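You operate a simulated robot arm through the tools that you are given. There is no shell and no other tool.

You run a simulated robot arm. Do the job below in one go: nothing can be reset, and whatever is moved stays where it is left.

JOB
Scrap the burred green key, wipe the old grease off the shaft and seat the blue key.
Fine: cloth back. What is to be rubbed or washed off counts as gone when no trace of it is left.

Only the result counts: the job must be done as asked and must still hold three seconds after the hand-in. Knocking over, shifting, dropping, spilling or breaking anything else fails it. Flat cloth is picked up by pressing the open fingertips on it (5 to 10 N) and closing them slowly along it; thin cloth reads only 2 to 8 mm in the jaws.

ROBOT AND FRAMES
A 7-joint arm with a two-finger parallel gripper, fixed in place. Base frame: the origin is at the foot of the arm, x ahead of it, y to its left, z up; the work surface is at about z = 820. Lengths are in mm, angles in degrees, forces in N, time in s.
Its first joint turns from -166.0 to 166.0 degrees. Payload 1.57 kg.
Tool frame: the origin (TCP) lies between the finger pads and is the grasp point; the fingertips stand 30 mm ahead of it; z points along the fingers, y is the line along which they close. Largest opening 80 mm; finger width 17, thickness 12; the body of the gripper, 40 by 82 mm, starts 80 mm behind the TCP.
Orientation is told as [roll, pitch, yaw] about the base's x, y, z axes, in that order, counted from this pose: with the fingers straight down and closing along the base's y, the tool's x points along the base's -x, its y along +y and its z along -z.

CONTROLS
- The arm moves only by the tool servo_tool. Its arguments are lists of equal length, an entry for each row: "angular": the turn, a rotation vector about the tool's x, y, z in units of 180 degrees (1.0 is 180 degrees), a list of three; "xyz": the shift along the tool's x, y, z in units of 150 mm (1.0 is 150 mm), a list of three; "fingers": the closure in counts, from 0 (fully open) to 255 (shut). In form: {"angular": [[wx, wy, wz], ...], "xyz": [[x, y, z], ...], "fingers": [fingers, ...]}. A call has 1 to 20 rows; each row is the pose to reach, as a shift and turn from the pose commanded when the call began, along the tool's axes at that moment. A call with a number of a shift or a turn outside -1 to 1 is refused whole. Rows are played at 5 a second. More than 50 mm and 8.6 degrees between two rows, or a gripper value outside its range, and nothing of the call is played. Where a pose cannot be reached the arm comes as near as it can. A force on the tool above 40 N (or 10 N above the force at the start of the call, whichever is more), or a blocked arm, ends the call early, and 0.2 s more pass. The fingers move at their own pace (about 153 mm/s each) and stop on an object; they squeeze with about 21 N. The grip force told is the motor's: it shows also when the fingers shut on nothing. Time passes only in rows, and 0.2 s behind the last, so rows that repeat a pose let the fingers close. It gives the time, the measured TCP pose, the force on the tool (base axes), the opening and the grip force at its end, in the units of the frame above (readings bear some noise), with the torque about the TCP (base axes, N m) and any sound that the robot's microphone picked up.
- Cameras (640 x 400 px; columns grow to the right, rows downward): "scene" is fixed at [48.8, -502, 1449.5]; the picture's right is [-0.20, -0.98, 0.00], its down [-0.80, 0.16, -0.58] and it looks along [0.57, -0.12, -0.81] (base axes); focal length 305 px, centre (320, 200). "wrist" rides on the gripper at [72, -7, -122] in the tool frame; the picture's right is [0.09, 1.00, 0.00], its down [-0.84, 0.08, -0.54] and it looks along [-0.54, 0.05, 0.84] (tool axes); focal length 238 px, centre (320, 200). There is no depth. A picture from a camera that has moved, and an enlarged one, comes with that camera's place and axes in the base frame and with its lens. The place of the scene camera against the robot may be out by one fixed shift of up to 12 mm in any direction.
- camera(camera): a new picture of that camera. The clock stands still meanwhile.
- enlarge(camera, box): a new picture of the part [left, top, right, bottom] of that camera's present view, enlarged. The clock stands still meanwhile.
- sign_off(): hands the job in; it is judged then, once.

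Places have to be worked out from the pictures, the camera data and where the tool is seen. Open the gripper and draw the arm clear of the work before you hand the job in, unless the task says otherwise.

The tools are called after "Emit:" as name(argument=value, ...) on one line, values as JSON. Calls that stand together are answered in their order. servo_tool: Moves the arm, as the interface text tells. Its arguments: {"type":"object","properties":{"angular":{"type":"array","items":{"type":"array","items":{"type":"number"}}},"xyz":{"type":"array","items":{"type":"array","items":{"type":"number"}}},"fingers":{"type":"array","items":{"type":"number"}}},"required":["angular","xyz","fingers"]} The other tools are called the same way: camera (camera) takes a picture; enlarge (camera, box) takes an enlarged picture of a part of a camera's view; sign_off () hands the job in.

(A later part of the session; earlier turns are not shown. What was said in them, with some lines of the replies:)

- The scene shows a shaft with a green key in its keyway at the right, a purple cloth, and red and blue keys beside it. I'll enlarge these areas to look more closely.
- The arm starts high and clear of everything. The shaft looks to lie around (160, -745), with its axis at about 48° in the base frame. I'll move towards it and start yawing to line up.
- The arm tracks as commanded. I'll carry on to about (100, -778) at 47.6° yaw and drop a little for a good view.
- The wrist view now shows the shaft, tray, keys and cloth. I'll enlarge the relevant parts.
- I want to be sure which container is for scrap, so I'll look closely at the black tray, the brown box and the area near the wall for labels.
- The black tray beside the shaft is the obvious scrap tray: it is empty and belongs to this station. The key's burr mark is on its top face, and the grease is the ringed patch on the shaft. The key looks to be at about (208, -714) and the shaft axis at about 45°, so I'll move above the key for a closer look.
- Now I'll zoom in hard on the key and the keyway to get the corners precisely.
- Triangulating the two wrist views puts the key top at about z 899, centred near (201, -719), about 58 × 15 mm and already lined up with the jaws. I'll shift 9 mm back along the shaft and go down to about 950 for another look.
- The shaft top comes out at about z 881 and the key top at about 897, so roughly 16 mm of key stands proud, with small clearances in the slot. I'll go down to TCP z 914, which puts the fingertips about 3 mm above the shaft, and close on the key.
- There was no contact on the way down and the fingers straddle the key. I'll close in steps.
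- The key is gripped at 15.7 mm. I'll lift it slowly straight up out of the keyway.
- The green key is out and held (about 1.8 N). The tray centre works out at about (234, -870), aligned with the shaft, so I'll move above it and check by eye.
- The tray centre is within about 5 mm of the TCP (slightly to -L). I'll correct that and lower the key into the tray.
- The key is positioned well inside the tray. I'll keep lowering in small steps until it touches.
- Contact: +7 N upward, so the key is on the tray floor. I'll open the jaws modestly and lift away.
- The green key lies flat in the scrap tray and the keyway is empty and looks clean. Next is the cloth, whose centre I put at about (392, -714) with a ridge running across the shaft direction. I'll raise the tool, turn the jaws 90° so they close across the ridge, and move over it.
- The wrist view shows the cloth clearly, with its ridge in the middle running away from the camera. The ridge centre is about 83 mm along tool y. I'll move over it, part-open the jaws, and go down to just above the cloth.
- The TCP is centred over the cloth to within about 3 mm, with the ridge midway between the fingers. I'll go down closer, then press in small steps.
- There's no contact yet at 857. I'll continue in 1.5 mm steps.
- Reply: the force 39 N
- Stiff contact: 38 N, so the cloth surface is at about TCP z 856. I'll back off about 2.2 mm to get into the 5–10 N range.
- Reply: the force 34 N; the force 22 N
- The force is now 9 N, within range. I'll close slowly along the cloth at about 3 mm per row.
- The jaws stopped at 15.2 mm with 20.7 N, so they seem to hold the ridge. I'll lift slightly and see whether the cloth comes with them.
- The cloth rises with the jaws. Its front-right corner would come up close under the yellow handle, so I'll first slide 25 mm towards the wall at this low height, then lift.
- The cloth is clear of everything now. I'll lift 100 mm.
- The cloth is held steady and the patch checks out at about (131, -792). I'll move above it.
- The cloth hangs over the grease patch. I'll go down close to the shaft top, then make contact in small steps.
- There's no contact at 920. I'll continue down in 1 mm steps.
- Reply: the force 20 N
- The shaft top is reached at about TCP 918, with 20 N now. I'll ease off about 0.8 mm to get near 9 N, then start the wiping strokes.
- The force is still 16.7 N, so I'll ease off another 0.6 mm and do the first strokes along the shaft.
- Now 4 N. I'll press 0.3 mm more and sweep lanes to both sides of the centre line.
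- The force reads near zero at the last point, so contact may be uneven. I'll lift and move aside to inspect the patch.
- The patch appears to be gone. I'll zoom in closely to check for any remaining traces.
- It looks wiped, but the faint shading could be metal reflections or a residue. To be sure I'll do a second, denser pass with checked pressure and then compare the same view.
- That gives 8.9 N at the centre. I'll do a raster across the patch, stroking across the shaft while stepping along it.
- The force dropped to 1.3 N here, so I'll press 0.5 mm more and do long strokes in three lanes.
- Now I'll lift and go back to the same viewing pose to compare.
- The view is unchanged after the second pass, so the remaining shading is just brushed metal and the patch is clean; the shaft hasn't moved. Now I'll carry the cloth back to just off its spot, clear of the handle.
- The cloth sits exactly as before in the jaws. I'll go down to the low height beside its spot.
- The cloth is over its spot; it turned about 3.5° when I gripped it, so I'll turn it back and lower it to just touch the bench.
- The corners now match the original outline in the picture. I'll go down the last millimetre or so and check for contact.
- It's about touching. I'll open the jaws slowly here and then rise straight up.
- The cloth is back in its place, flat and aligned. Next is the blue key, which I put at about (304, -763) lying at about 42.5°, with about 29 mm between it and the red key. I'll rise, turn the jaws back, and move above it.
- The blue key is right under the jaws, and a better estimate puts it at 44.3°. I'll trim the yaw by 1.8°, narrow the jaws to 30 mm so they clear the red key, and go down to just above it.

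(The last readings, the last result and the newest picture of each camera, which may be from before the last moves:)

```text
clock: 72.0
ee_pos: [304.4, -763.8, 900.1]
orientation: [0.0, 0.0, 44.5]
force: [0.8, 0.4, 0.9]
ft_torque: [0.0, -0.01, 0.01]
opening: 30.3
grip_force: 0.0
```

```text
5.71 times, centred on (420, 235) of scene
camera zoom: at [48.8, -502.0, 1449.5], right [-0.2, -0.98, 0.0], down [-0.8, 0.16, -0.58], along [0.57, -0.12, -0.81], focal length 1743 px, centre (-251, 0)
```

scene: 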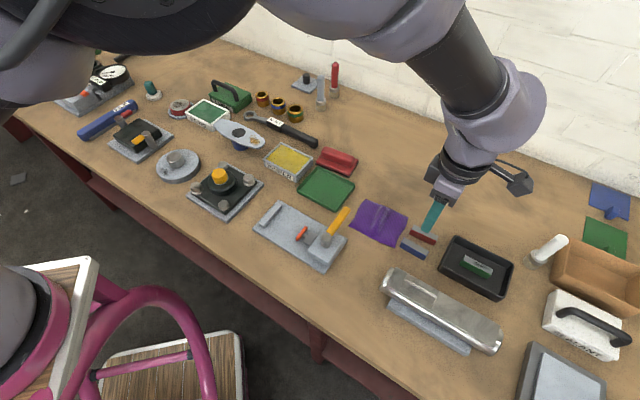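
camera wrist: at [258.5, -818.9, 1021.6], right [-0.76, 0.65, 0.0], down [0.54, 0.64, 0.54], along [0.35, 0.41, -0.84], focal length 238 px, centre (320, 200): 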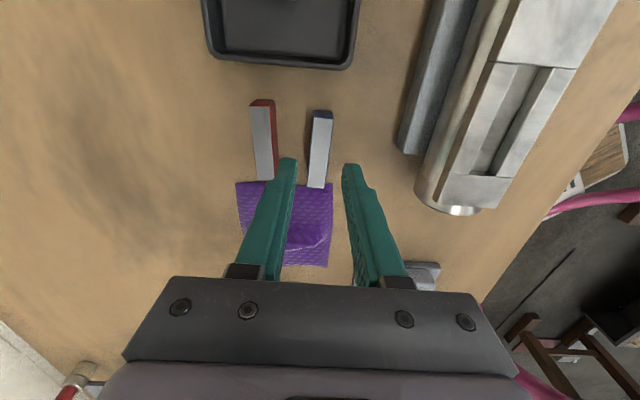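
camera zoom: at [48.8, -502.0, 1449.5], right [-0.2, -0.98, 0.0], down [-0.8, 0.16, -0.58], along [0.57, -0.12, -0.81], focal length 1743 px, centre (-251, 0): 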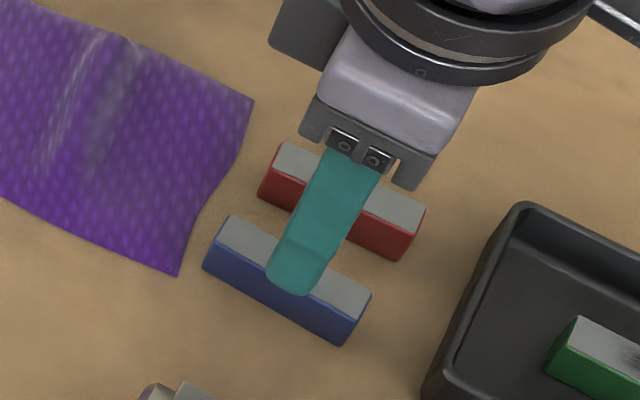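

The key is centred between the fingers. I'll lower around it to TCP z of about 866.5.

Emit:
servo_tool(angular=[[0, 0, 0], [0, 0, 0], [0, 0, 0], [0, 0, 0], [0, 0, 0], [0, 0, 0]], xyz=[[0, 0, 0.05], [0, 0, 0.1], [0, 0, 0.15], [0, 0, 0.19], [0, 0, 0.21], [0, 0, 0.222]], fingers=[159, 159, 159, 159, 159, 159])

Emit:
enlarge(camera="wrist", box=[240, 60, 400, 260])

Emit:
enlarge(camera="scene", box=[380, 200, 460, 270])

```text
clock: 73.4
ee_pos: [305.5, -763.1, 866.2]
orientation: [0.0, -0.1, 44.4]
force: [0.0, 0.5, -0.2]
ft_torque: [0.01, 0.02, 0.0]
opening: 30.1
grip_force: 0.1
```

```text
2.00 times, centred on (320, 160) of wrist
camera zoom: at [259.8, -819.2, 988.7], right [-0.76, 0.65, 0.0], down [0.54, 0.64, 0.54], along [0.35, 0.41, -0.84], focal length 477 px, centre (320, 280)
```

zoom: 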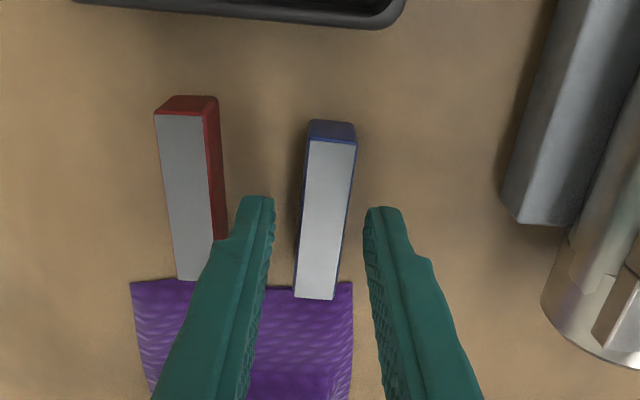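

```text
5.71 times, centred on (420, 235) of scene
camera zoom: at [48.8, -502.0, 1449.5], right [-0.2, -0.98, 0.0], down [-0.8, 0.16, -0.58], along [0.57, -0.12, -0.81], focal length 1743 px, centre (-251, 0)
```

zoom: 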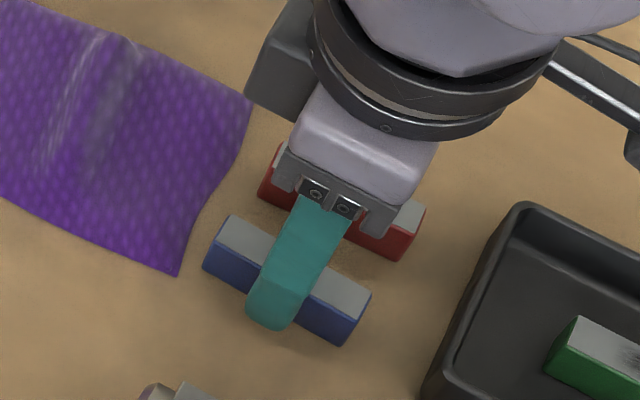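

The fingers straddle the blue key and are clear of the red one. I'll close gently.

Emit:
servo_tool(angular=[[0, 0, 0], [0, 0, 0], [0, 0, 0], [0, 0, 0], [0, 0, 0], [0, 0, 0]], xyz=[[0, 0, 0], [0, 0, 0], [0, 0, 0], [0, 0, 0], [0, 0, 0], [0, 0, 0]], fingers=[180, 195, 203, 210, 230, 255])

Emit:
enlarge(camera="wrist", box=[240, 60, 400, 260])

```text
clock: 74.8
ee_pos: [306.2, -765.0, 865.6]
orientation: [0.0, 0.1, 44.5]
force: [0.0, 0.5, -0.5]
ft_torque: [-0.02, 0.0, 0.0]
opening: 15.7
grip_force: 21.1
```

```text
2.00 times, centred on (320, 160) of wrist
camera zoom: at [259.7, -819.1, 988.6], right [-0.76, 0.65, 0.0], down [0.54, 0.64, 0.54], along [0.35, 0.41, -0.84], focal length 477 px, centre (320, 280)
```

zoom: 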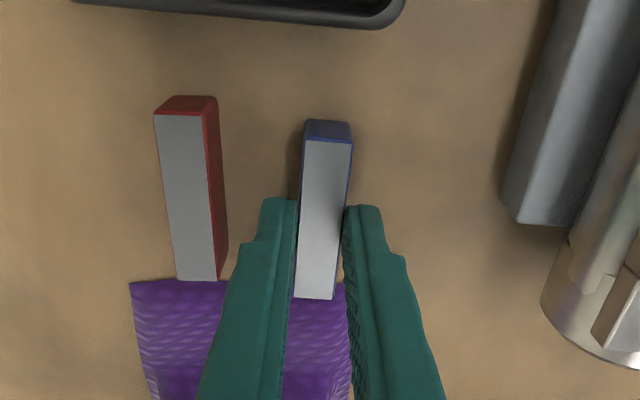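

The blue key is gripped at 15.7 mm, the same as the green one. I'll lift it straight up, then move above the keyway, whose centre I put at about F = -364.7, L = -650 (roughly (202, -717)) at 45°.

Emit:
servo_tool(angular=[[0, 0, 0], [0, 0, 0], [0, 0, 0], [0, 0, 0], [0, 0, 0], [0, 0, 0]], xyz=[[0, 0, -0.02], [0, 0, -0.08], [0, 0, -0.2], [0, 0, -0.36], [0, 0, -0.52], [0, 0, -0.6]], fingers=[255, 255, 255, 255, 255, 255])

Emit:
servo_tool(angular=[[0, 0, -0.0005], [0, 0, -0.001], [0, 0, -0.002], [0, 0, -0.0028], [0, 0, -0.0028], [0, 0, -0.0028]], xyz=[[0.03, 0.08, 0], [0.09, 0.24, 0], [0.16, 0.42, 0], [0.22, 0.58, 0], [0.26, 0.69, 0], [0.271, 0.71, 0]], fingers=[255, 255, 255, 255, 255, 255])

Emit:
camera(camera="wrist")

Emit:
enlarge(camera="wrist", box=[260, 60, 380, 220])

Emit:
enlarge(camera="scene", box=[370, 230, 470, 320])

```text
clock: 76.2
ee_pos: [305.2, -763.6, 957.3]
orientation: [0.1, 0.0, 44.2]
force: [-0.7, 0.6, -2.3]
ft_torque: [0.02, 0.03, 0.0]
opening: 15.6
grip_force: 21.4
```

```text
clock: 77.6
ee_pos: [202.2, -715.4, 957.3]
orientation: [0.0, 0.0, 44.9]
force: [0.2, 0.2, -1.8]
ft_torque: [0.02, 0.03, 0.01]
opening: 15.4
grip_force: 20.4
```

```text
taken
camera wrist: at [156.6, -770.8, 1078.9], right [-0.77, 0.64, 0.0], down [0.54, 0.65, 0.54], along [0.35, 0.42, -0.84], focal length 238 px, centre (320, 200)
```

wrist: 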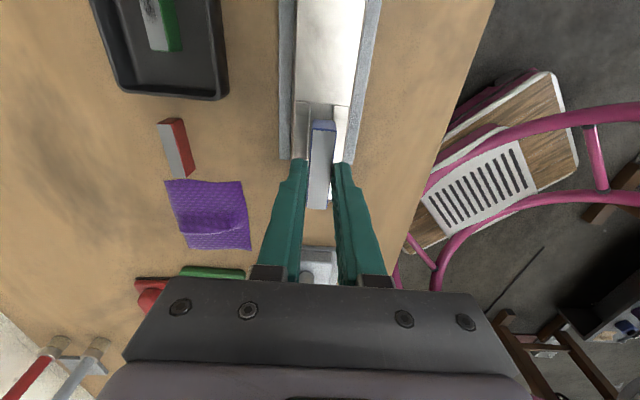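

```text
2.50 times, centred on (320, 140) of wrist
camera zoom: at [156.6, -770.8, 1078.9], right [-0.77, 0.64, 0.0], down [0.54, 0.65, 0.54], along [0.35, 0.42, -0.84], focal length 596 px, centre (320, 350)
```

zoom: 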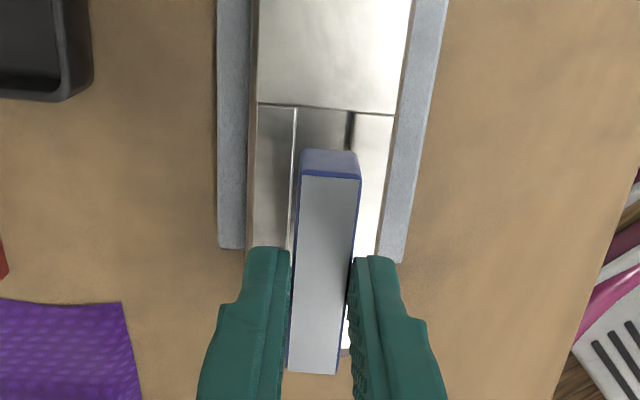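

```text
4.44 times, centred on (420, 275) of scene
camera zoom: at [48.8, -502.0, 1449.5], right [-0.2, -0.98, 0.0], down [-0.8, 0.16, -0.58], along [0.57, -0.12, -0.81], focal length 1356 px, centre (-124, -133)
```

zoom: 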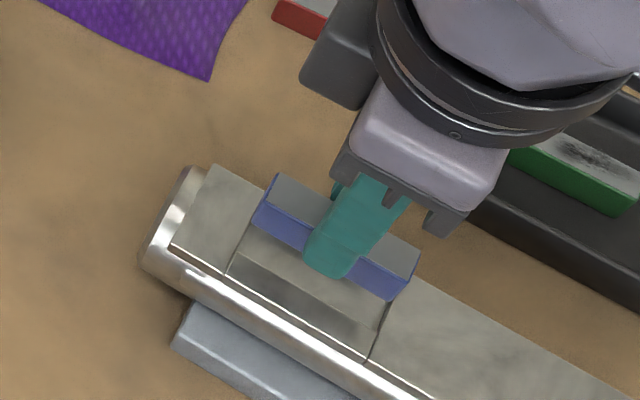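

The key lies parallel to the slot and about 0.9 mm off in tool y. I'll correct that and lower it to about 4 mm above the shaft top for a final check.

Emit:
servo_tool(angular=[[0, 0, 0], [0, 0, 0], [0, 0, 0], [0, 0, 0]], xyz=[[0, -0.004, 0.05], [0, -0.006, 0.1], [0, -0.006, 0.14], [0, -0.006, 0.165]], fingers=[255, 255, 255, 255])

Emit:
enlarge(camera="wrist", box=[280, 80, 360, 230])

Emit:
enlarge(camera="scene", box=[380, 250, 460, 320])

```text
clock: 78.6
ee_pos: [204.3, -718.0, 932.0]
orientation: [0.0, 0.0, 44.8]
force: [-0.6, -0.1, -1.4]
ft_torque: [-0.01, 0.03, -0.01]
opening: 15.5
grip_force: 20.7
```

```text
2.67 times, centred on (320, 155) of wrist
camera zoom: at [158.1, -772.0, 1053.7], right [-0.77, 0.64, 0.0], down [0.54, 0.64, 0.54], along [0.35, 0.42, -0.84], focal length 636 px, centre (320, 320)
```

zoom: 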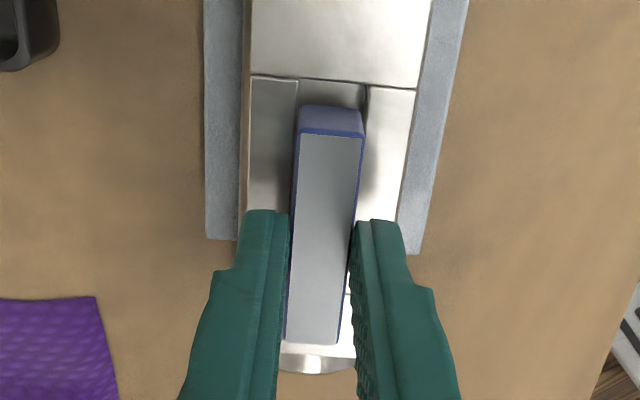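

```text
5.71 times, centred on (420, 285) of scene
camera zoom: at [48.8, -502.0, 1449.5], right [-0.2, -0.98, 0.0], down [-0.8, 0.16, -0.58], along [0.57, -0.12, -0.81], focal length 1743 px, centre (-251, -286)
```

zoom: 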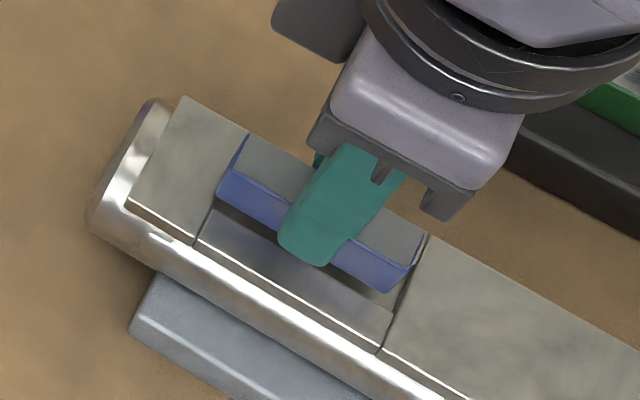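

The key is within about 0.3 mm of the slot centre with clearance all round. I'll lower it slowly into the keyway while watching the force.

Emit:
servo_tool(angular=[[0, 0, 0], [0, 0, 0], [0, 0, 0], [0, 0, 0]], xyz=[[0, 0.002, 0.01], [0, 0.002, 0.02], [0, 0.002, 0.03], [0, 0.002, 0.04]], fingers=[255, 255, 255, 255])

```text
clock: 79.6
ee_pos: [202.4, -716.3, 927.2]
orientation: [-0.1, 0.1, 44.9]
force: [0.3, 2.2, 11.6]
ft_torque: [0.34, -0.28, 0.01]
opening: 15.7
grip_force: 20.7
```

Early contact: 11.6 N, with a torque that puts it at the +F end of the key. I'll look before correcting.

Emit:
enlarge(camera="wrist", box=[280, 80, 360, 230])

Emit:
enlarge(camera="scene", box=[380, 250, 460, 320])

```text
2.67 times, centred on (320, 155) of wrist
camera zoom: at [157.4, -772.1, 1049.4], right [-0.77, 0.64, 0.0], down [0.54, 0.65, 0.54], along [0.35, 0.41, -0.84], focal length 636 px, centre (320, 320)
```

zoom: 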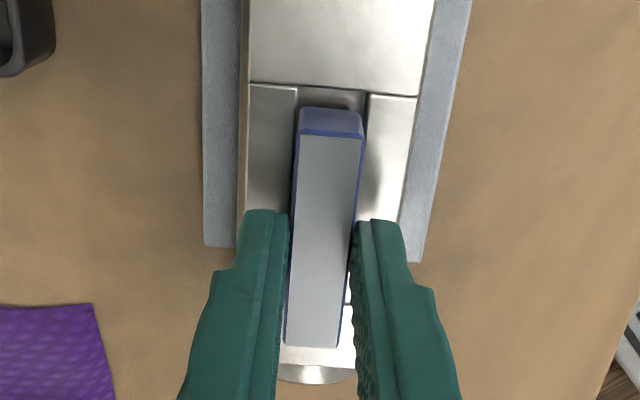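

```text
5.71 times, centred on (420, 285) of scene
camera zoom: at [48.8, -502.0, 1449.5], right [-0.2, -0.98, 0.0], down [-0.8, 0.16, -0.58], along [0.57, -0.12, -0.81], focal length 1743 px, centre (-251, -286)
```

zoom: 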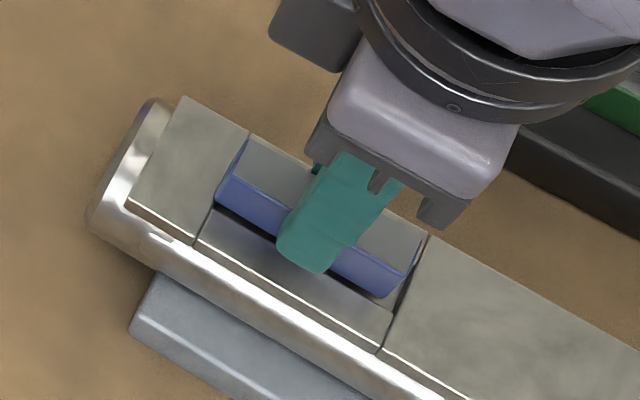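

The key's +F end sits on the slot's end wall, with about 4–5 mm of gap at the other end. I'll raise 2 mm, shift 2.4 mm towards -F, and try again.

Emit:
servo_tool(angular=[[0, 0, 0], [0, 0, 0], [0, 0, 0], [0, 0, 0], [0, 0, 0]], xyz=[[0, 0, -0.02], [0.008, 0, -0.02], [0.016, 0, -0.02], [0.016, 0, -0.01], [0.016, 0, 0]], fingers=[255, 255, 255, 255, 255])

Emit:
enlarge(camera="scene", box=[380, 250, 460, 320])

Emit:
enlarge(camera="wrist", box=[280, 80, 360, 230])

```text
clock: 80.8
ee_pos: [200.3, -718.1, 924.9]
orientation: [0.0, 0.1, 44.8]
force: [0.0, 0.0, -1.6]
ft_torque: [-0.01, -0.02, 0.01]
opening: 15.5
grip_force: 20.8
```

```text
5.71 times, centred on (420, 285) of scene
camera zoom: at [48.8, -502.0, 1449.5], right [-0.2, -0.98, 0.0], down [-0.8, 0.16, -0.58], along [0.57, -0.12, -0.81], focal length 1743 px, centre (-251, -286)
```

zoom: 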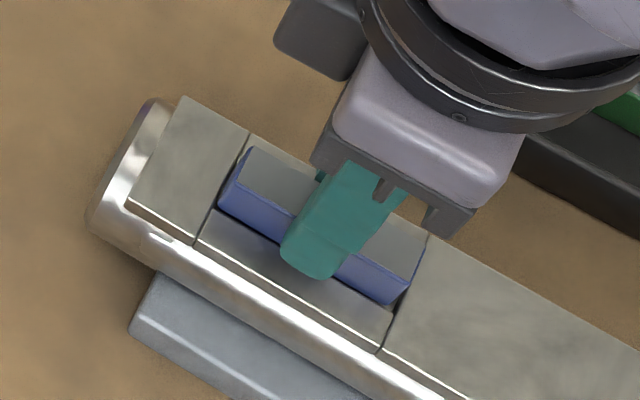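

```text
2.67 times, centred on (320, 155) of wrist
camera zoom: at [155.5, -773.3, 1047.4], right [-0.77, 0.64, 0.0], down [0.54, 0.65, 0.54], along [0.35, 0.42, -0.84], focal length 636 px, centre (320, 320)
```

zoom: 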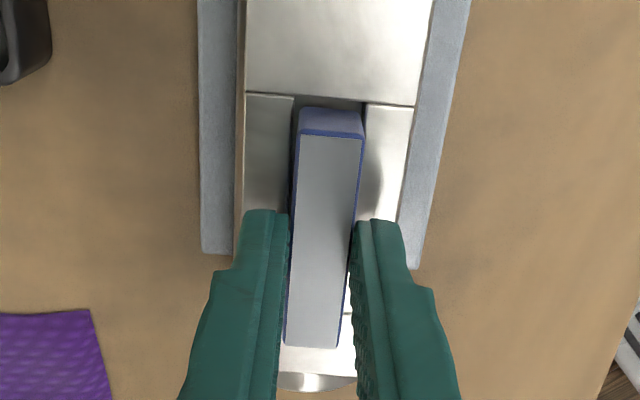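

There's no contact now, and the key has started into the slot. I'll nudge 0.5 mm in tool y for centring and continue down slowly.

Emit:
servo_tool(angular=[[0, 0, 0], [0, 0, 0], [0, 0, 0], [0, 0, 0]], xyz=[[0, -0.003, 0.005], [0, -0.003, 0.015], [0, -0.003, 0.025], [0, -0.003, 0.035]], fingers=[255, 255, 255, 255])

```text
clock: 81.8
ee_pos: [201.5, -718.5, 920.2]
orientation: [0.0, 0.0, 45.0]
force: [0.4, -0.4, -1.7]
ft_torque: [0.02, -0.01, 0.0]
opening: 15.4
grip_force: 20.9
```

The key is going in freely at 920. I'll continue down towards the seat, expected near 916.

Emit:
servo_tool(angular=[[0, 0, 0], [0, 0, 0], [0, 0, 0]], xyz=[[0, 0, 0.008], [0, 0, 0.015], [0, 0, 0.022]], fingers=[255, 255, 255])

Emit:
enlarge(camera="scene", box=[380, 250, 460, 320])

```text
clock: 82.6
ee_pos: [202.2, -719.1, 917.3]
orientation: [0.0, 0.2, 44.7]
force: [-0.4, 2.2, 11.6]
ft_torque: [-0.2, 0.33, -0.06]
opening: 15.9
grip_force: 21.4
```

```text
5.71 times, centred on (420, 285) of scene
camera zoom: at [48.8, -502.0, 1449.5], right [-0.2, -0.98, 0.0], down [-0.8, 0.16, -0.58], along [0.57, -0.12, -0.81], focal length 1743 px, centre (-251, -286)
```

zoom: 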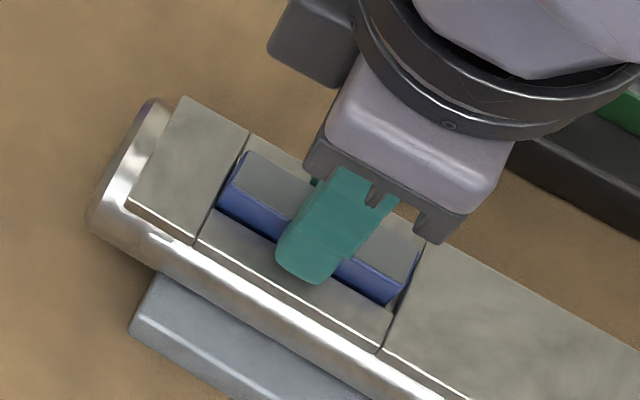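

Contact again at 917.3, about 10 mm deep, with the torque pointing to the -F end. I'll check how the key is sitting.

Emit:
enlarge(camera="scene", box=[398, 268, 442, 308])

Emit:
enlarge(camera="wrist", box=[290, 90, 350, 220])

```text
10.00 times, centred on (420, 288) of scene
camera zoom: at [48.8, -502.0, 1449.5], right [-0.2, -0.98, 0.0], down [-0.8, 0.16, -0.58], along [0.57, -0.12, -0.81], focal length 3051 px, centre (-680, -680)
```

zoom: 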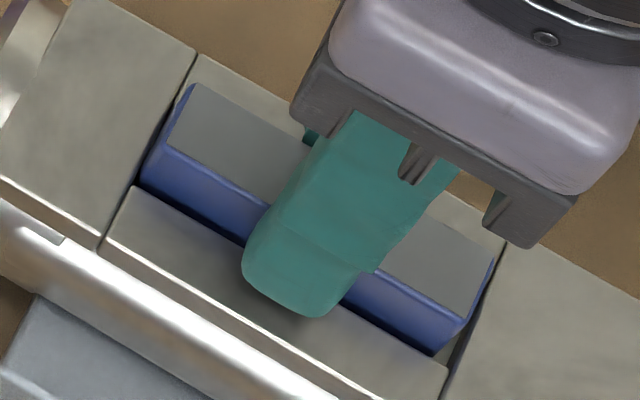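

```text
3.08 times, centred on (320, 155) of wrist
camera zoom: at [156.5, -773.7, 1040.5], right [-0.77, 0.64, 0.0], down [0.54, 0.65, 0.54], along [0.35, 0.41, -0.84], focal length 733 px, centre (320, 338)
```

zoom: 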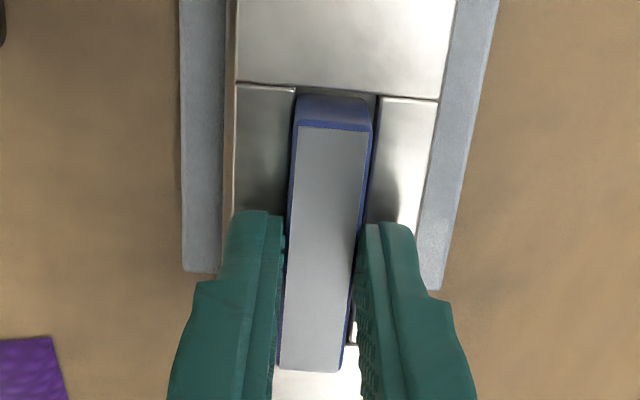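

The key is about 10 mm into the slot and touching the floor at one corner, probably slightly tilted in the grip. I'll ease off, release it so it settles flat, and then check it before pressing it home.

Emit:
servo_tool(angular=[[0, 0, 0], [0, 0, 0], [0, 0, 0], [0, 0, 0], [0, 0, 0], [0, 0, 0]], xyz=[[0, 0.002, -0.005], [0, 0.002, -0.006], [0, 0.002, -0.006], [0, 0.002, -0.006], [0, 0.002, -0.006], [0, 0.002, -0.006]], fingers=[255, 225, 195, 180, 165, 150])

Emit:
enlarge(camera="scene", box=[398, 268, 442, 308])

Emit:
enlarge(camera="wrist", box=[290, 90, 350, 220])

```text
clock: 84.0
ee_pos: [200.3, -717.9, 919.1]
orientation: [0.0, -0.1, 44.8]
force: [0.3, 0.6, 1.2]
ft_torque: [0.0, 0.02, -0.01]
opening: 33.2
grip_force: 0.0
```

```text
10.00 times, centred on (420, 288) of scene
camera zoom: at [48.8, -502.0, 1449.5], right [-0.2, -0.98, 0.0], down [-0.8, 0.16, -0.58], along [0.57, -0.12, -0.81], focal length 3051 px, centre (-680, -680)
```

zoom: 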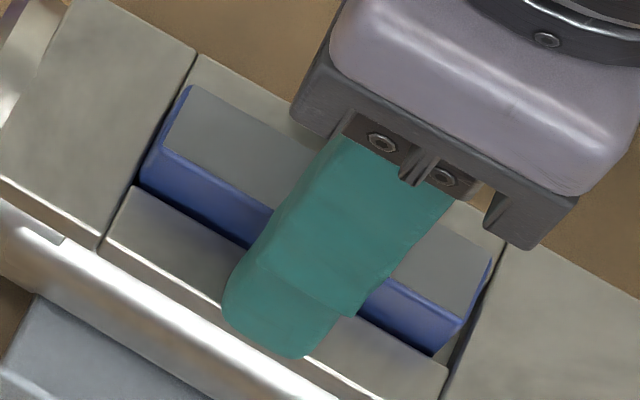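

```text
3.08 times, centred on (320, 155) of wrist
camera zoom: at [156.2, -773.7, 1040.6], right [-0.77, 0.64, 0.0], down [0.54, 0.65, 0.54], along [0.35, 0.42, -0.84], focal length 733 px, centre (320, 338)
```

zoom: 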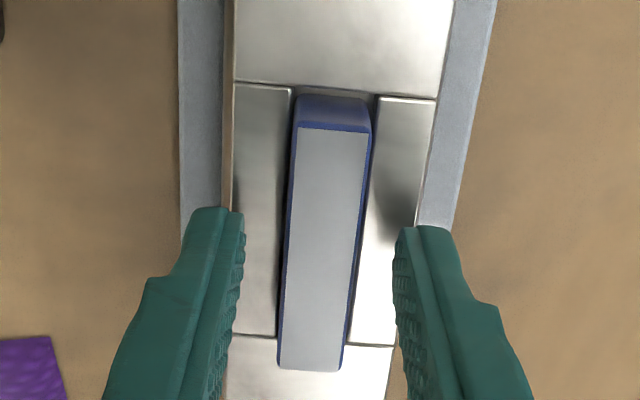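

The key is released and sits in the slot; its top reads about z 899 against about 898 for the green one. To make sure it is fully home I'll rise, close the fingers, and press on its top.

Emit:
servo_tool(angular=[[0, 0, 0], [0, 0, 0], [0, 0, 0], [0, 0, 0], [0, 0, 0], [0, 0, 0]], xyz=[[0, 0, -0.06], [0, 0, -0.14], [0, 0, -0.2], [0, 0, -0.2], [0, 0, -0.2], [0, 0, -0.2]], fingers=[150, 150, 150, 200, 255, 255])

Emit:
enlarge(camera="wrist", box=[260, 80, 380, 220])

Emit:
enlarge(camera="scene", box=[398, 268, 442, 308])

```text
clock: 85.4
ee_pos: [201.6, -718.7, 948.3]
orientation: [0.0, 0.0, 44.9]
force: [-0.3, -0.3, 0.5]
ft_torque: [0.04, -0.01, 0.0]
opening: 0.2
grip_force: 21.4
```

```text
2.86 times, centred on (320, 150) of wrist
camera zoom: at [156.5, -773.6, 1070.3], right [-0.77, 0.64, 0.0], down [0.54, 0.65, 0.54], along [0.35, 0.42, -0.84], focal length 681 px, centre (320, 343)
```

zoom: 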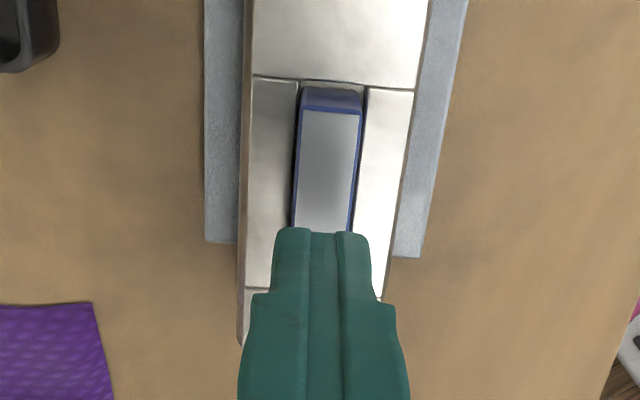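

```text
10.00 times, centred on (420, 288) of scene
camera zoom: at [48.8, -502.0, 1449.5], right [-0.2, -0.98, 0.0], down [-0.8, 0.16, -0.58], along [0.57, -0.12, -0.81], focal length 3051 px, centre (-680, -680)
```

zoom: 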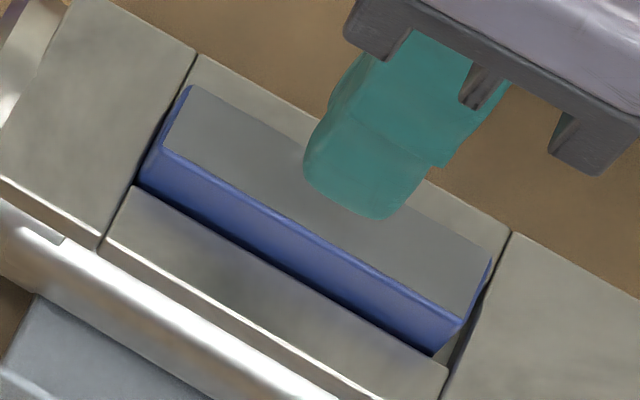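

The fingers are closed above the centre of the key. I'll lower onto its top in small steps.

Emit:
servo_tool(angular=[[0, 0, 0], [0, 0, 0], [0, 0, 0], [0, 0, 0]], xyz=[[0, 0, 0.04], [0, 0, 0.08], [0, 0, 0.1], [0, 0, 0.107]], fingers=[255, 255, 255, 255])

Emit:
servo_tool(angular=[[0, 0, 0], [0, 0, 0]], xyz=[[0, 0, 0.007], [0, 0, 0.01]], fingers=[255, 255])

Emit:
servo_tool(angular=[[0, 0, 0], [0, 0, 0]], xyz=[[0, 0, 0.007], [0, 0, 0.007]], fingers=[255, 255])

```text
clock: 86.4
ee_pos: [200.1, -718.0, 930.5]
orientation: [0.0, 0.0, 44.9]
force: [-0.5, 0.2, -0.3]
ft_torque: [0.0, -0.02, 0.0]
opening: 0.0
grip_force: 21.4
```

```text
clock: 87.0
ee_pos: [201.3, -718.2, 930.6]
orientation: [0.0, 0.1, 44.9]
force: [-0.3, -0.2, 0.8]
ft_torque: [0.02, 0.01, 0.0]
opening: 0.0
grip_force: 20.7
```

```text
clock: 87.6
ee_pos: [201.7, -717.8, 928.7]
orientation: [0.0, 0.0, 44.9]
force: [-0.6, 0.4, -0.2]
ft_torque: [0.03, 0.01, -0.03]
opening: 0.0
grip_force: 21.4
```

There's no contact yet at about 929. I'll continue.

Emit:
servo_tool(angular=[[0, 0, 0], [0, 0, 0]], xyz=[[0, 0, 0.007], [0, 0, 0.007]], fingers=[255, 255])

Emit:
servo_tool(angular=[[0, 0, 0], [0, 0, 0]], xyz=[[0, 0, 0.007], [0, 0, 0.007]], fingers=[255, 255])

```text
clock: 88.2
ee_pos: [201.4, -718.8, 929.2]
orientation: [0.0, 0.0, 45.0]
force: [0.4, -0.3, -0.3]
ft_torque: [0.02, 0.0, 0.0]
opening: 0.2
grip_force: 21.7
```

```text
clock: 88.8
ee_pos: [201.5, -719.2, 927.3]
orientation: [0.0, 0.0, 44.9]
force: [0.2, -0.1, -0.5]
ft_torque: [0.01, 0.01, -0.01]
opening: 0.0
grip_force: 21.0
```

Tips are at about 897.5 with still no contact, so the key sits at least as low as the green one did. I'll continue.

Emit:
servo_tool(angular=[[0, 0, 0], [0, 0, 0]], xyz=[[0, 0, 0.005], [0, 0, 0.005]], fingers=[255, 255])

Emit:
servo_tool(angular=[[0, 0, 0], [0, 0, 0]], xyz=[[0, 0, 0.005], [0, 0, 0.005]], fingers=[255, 255])

Emit:
servo_tool(angular=[[0, 0, 0], [0, 0, 0]], xyz=[[0, 0, 0.005], [0, 0, 0.005]], fingers=[255, 255])

```text
clock: 89.4
ee_pos: [201.3, -718.4, 926.9]
orientation: [0.0, 0.0, 44.8]
force: [-0.2, 0.4, 8.5]
ft_torque: [0.05, 0.0, -0.02]
opening: 0.0
grip_force: 21.2
```

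```text
clock: 90.0
ee_pos: [201.6, -719.7, 927.5]
orientation: [-0.1, 0.2, 44.9]
force: [1.3, 0.4, 20.4]
ft_torque: [0.02, -0.06, -0.04]
opening: 0.1
grip_force: 21.0
```

```text
clock: 90.6
ee_pos: [201.8, -717.7, 926.5]
orientation: [-0.1, 0.1, 44.9]
force: [3.3, 2.3, 35.5]
ft_torque: [0.13, -0.13, -0.03]
opening: 0.0
grip_force: 20.4
```

It makes firm contact at TCP 927, so the key top is at about 897, level with where the green key sat, and 35 N doesn't move it: the blue key is seated. I'll back off and look.

Emit:
servo_tool(angular=[[0, 0, 0], [0, 0, 0], [0, 0, 0], [0, 0, 0], [0, 0, 0], [0, 0, 0]], xyz=[[0, 0, -0.02], [0, 0, -0.08], [0, 0, -0.2], [0, 0, -0.4], [0, 0, -0.65], [0, 0, -0.9]], fingers=[255, 255, 255, 255, 200, 150])

Emit:
camera(camera="wrist")

Emit:
enlarge(camera="wrist", box=[260, 20, 380, 220])

Emit:
enlarge(camera="scene", box=[375, 260, 455, 310])

```text
clock: 92.0
ee_pos: [200.5, -719.7, 1061.2]
orientation: [0.1, -0.1, 44.9]
force: [-0.3, -0.2, 0.2]
ft_torque: [-0.01, -0.05, 0.02]
opening: 33.0
grip_force: 0.1
```

```text
taken
camera wrist: at [155.6, -774.4, 1182.8], right [-0.77, 0.64, 0.0], down [0.54, 0.64, 0.54], along [0.35, 0.42, -0.84], focal length 238 px, centre (320, 200)
```

wrist: 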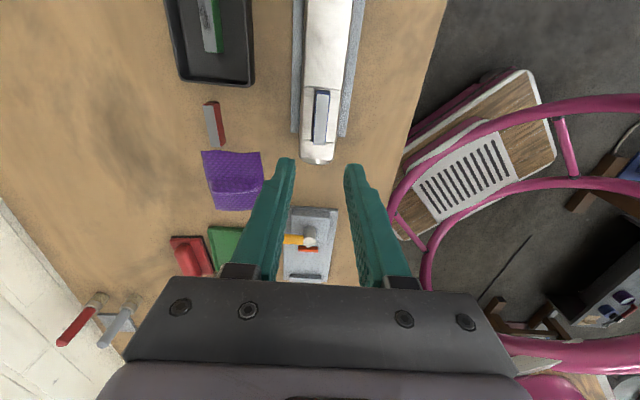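

```text
2.00 times, centred on (320, 120) of wrist
camera zoom: at [155.6, -774.4, 1182.8], right [-0.77, 0.64, 0.0], down [0.54, 0.64, 0.54], along [0.35, 0.42, -0.84], focal length 477 px, centre (320, 360)
```

zoom: 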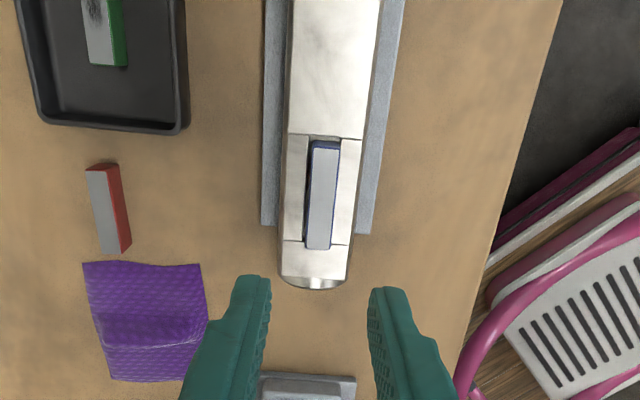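

```text
8.00 times, centred on (415, 285) of scene
camera zoom: at [48.8, -502.0, 1449.5], right [-0.2, -0.98, 0.0], down [-0.8, 0.16, -0.58], along [0.57, -0.12, -0.81], focal length 2441 px, centre (-440, -480)
```

zoom: 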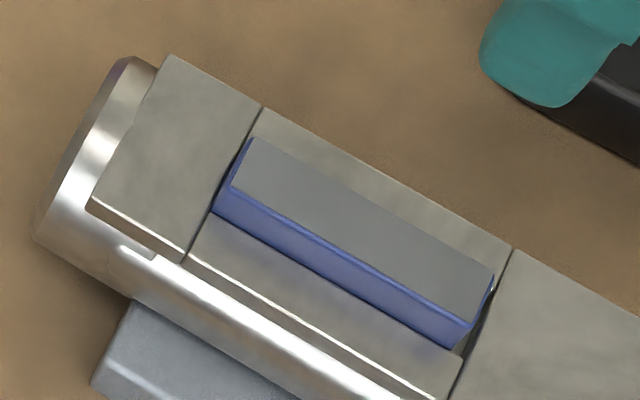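

The shaft hasn't moved and the blue key lies in the keyway. I'll zoom in on both ends to check that it's level.

Emit:
enlarge(camera="scene", box=[398, 270, 422, 294])

Emit:
enlarge(camera="scene", box=[420, 285, 444, 309])

Emit:
enlarge(camera="wrist", box=[300, 80, 345, 150])

```text
16.00 times, centred on (410, 282) of scene
camera zoom: at [48.8, -502.0, 1449.5], right [-0.2, -0.98, 0.0], down [-0.8, 0.16, -0.58], along [0.57, -0.12, -0.81], focal length 4882 px, centre (-1120, -1112)
```

zoom: 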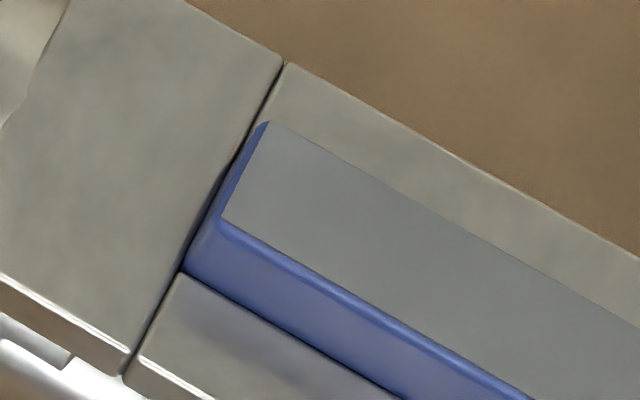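

```text
16.00 times, centred on (432, 297) of scene
camera zoom: at [48.8, -502.0, 1449.5], right [-0.2, -0.98, 0.0], down [-0.8, 0.16, -0.58], along [0.57, -0.12, -0.81], focal length 4882 px, centre (-1472, -1352)
```

zoom: 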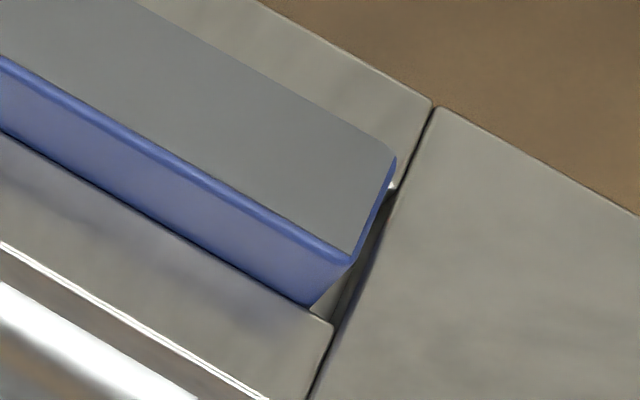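

```text
5.71 times, centred on (322, 115) of wrist
camera zoom: at [155.6, -774.4, 1182.8], right [-0.77, 0.64, 0.0], down [0.54, 0.64, 0.54], along [0.35, 0.42, -0.84], focal length 1362 px, centre (306, 686)
```

zoom: 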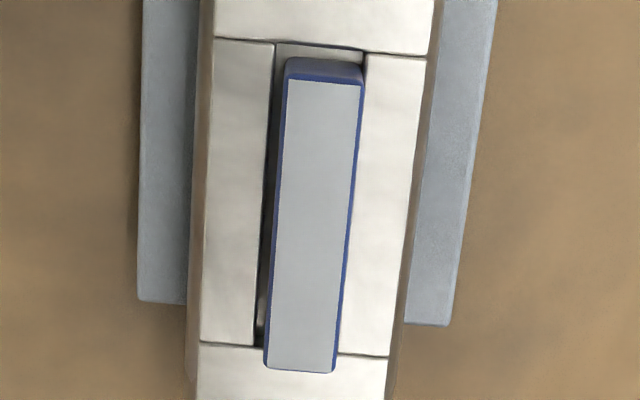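

Both ends show equal height, about 16 mm proud, so the key is level and seated. I'll draw the arm up and away with the gripper open, then do a final check of everything.

Emit:
servo_tool(angular=[[0, 0, 0], [0, 0, 0], [0, 0, 0], [0, 0, 0], [0, 0, 0], [0, 0, 0], [0, 0, 0], [0, 0, 0]], xyz=[[0, 0, -0.15], [-0.05, 0.03, -0.35], [-0.2, 0.12, -0.5], [-0.38, 0.23, -0.6], [-0.56, 0.34, -0.6], [-0.74, 0.45, -0.6], [-0.88, 0.53, -0.6], [-0.94, 0.566, -0.6]], fingers=[120, 80, 40, 0, 0, 0, 0, 0])

Emit:
camera(camera="scene")

Emit:
enlarge(camera="scene", box=[340, 180, 540, 360])

Emit:
enlarge(camera="scene", box=[430, 285, 505, 355])

```text
clock: 93.8
ee_pos: [241.9, -558.9, 1150.0]
orientation: [0.0, 0.0, 44.8]
force: [0.4, 0.5, -0.7]
ft_torque: [0.02, 0.0, 0.04]
opening: 79.9
grip_force: 0.0
```

```text
taken
```

scene: 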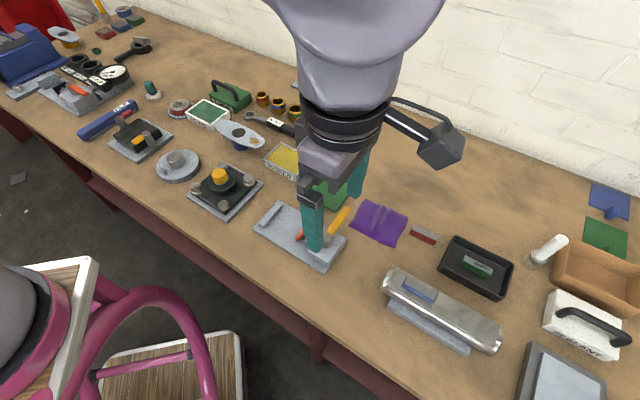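

```text
2.22 times, centred on (440, 270) of scene
camera zoom: at [48.8, -502.0, 1449.5], right [-0.2, -0.98, 0.0], down [-0.8, 0.16, -0.58], along [0.57, -0.12, -0.81], focal length 678 px, centre (53, 44)
```

zoom: 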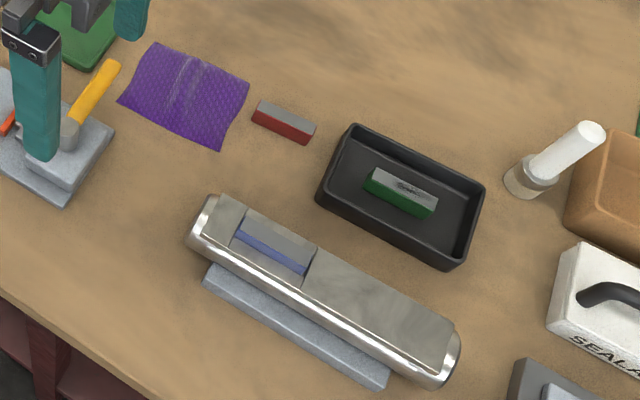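

```text
5.71 times, centred on (468, 320) of scene
camera zoom: at [48.8, -502.0, 1449.5], right [-0.2, -0.98, 0.0], down [-0.8, 0.16, -0.58], along [0.57, -0.12, -0.81], focal length 1743 px, centre (-523, -486)
```

zoom: 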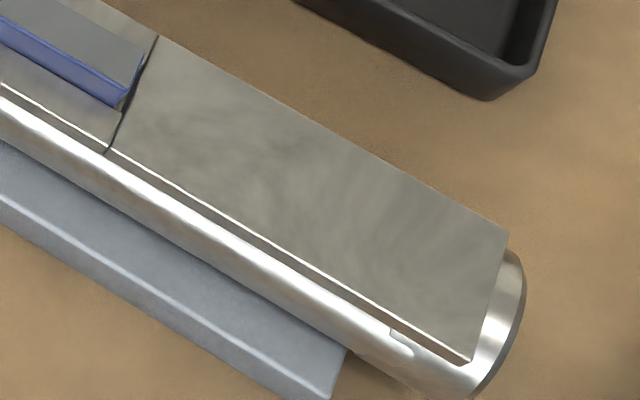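

Everything checks out: the blue key is seated, the shaft surface is clean, the green key is in the scrap tray, and the cloth is flat in its original place. The red key, tray and shaft are unmoved, and the arm is clear with the gripper open, so I'm handing the job in.

Emit:
sign_off()

```text
The job is handed in.
```

The job is done and handed in; no result has come back yet.

- **Green key:** It is lying flat in the black tray beside the shaft. The tray has no label. I took it as the scrap tray because it was empty and right next to the shaft.
- **Grease:** I wiped the patch in two passes and it is gone. The faint shading still visible looked the same after the second pass, so I judged it to be the brushed metal rather than residue.
- **Blue key:** It is seated level in the keyway and stands about as proud as the green one did. It didn't move when I pressed on it with 35 N. On the first try it touched the end of the slot, so I shifted it 2.4 mm and it went in.
- **Cloth:** It is back flat in its original place, with its corners matching the first picture.

The red key, tray and shaft show no movement in the final pictures. The arm is clear with the gripper open.
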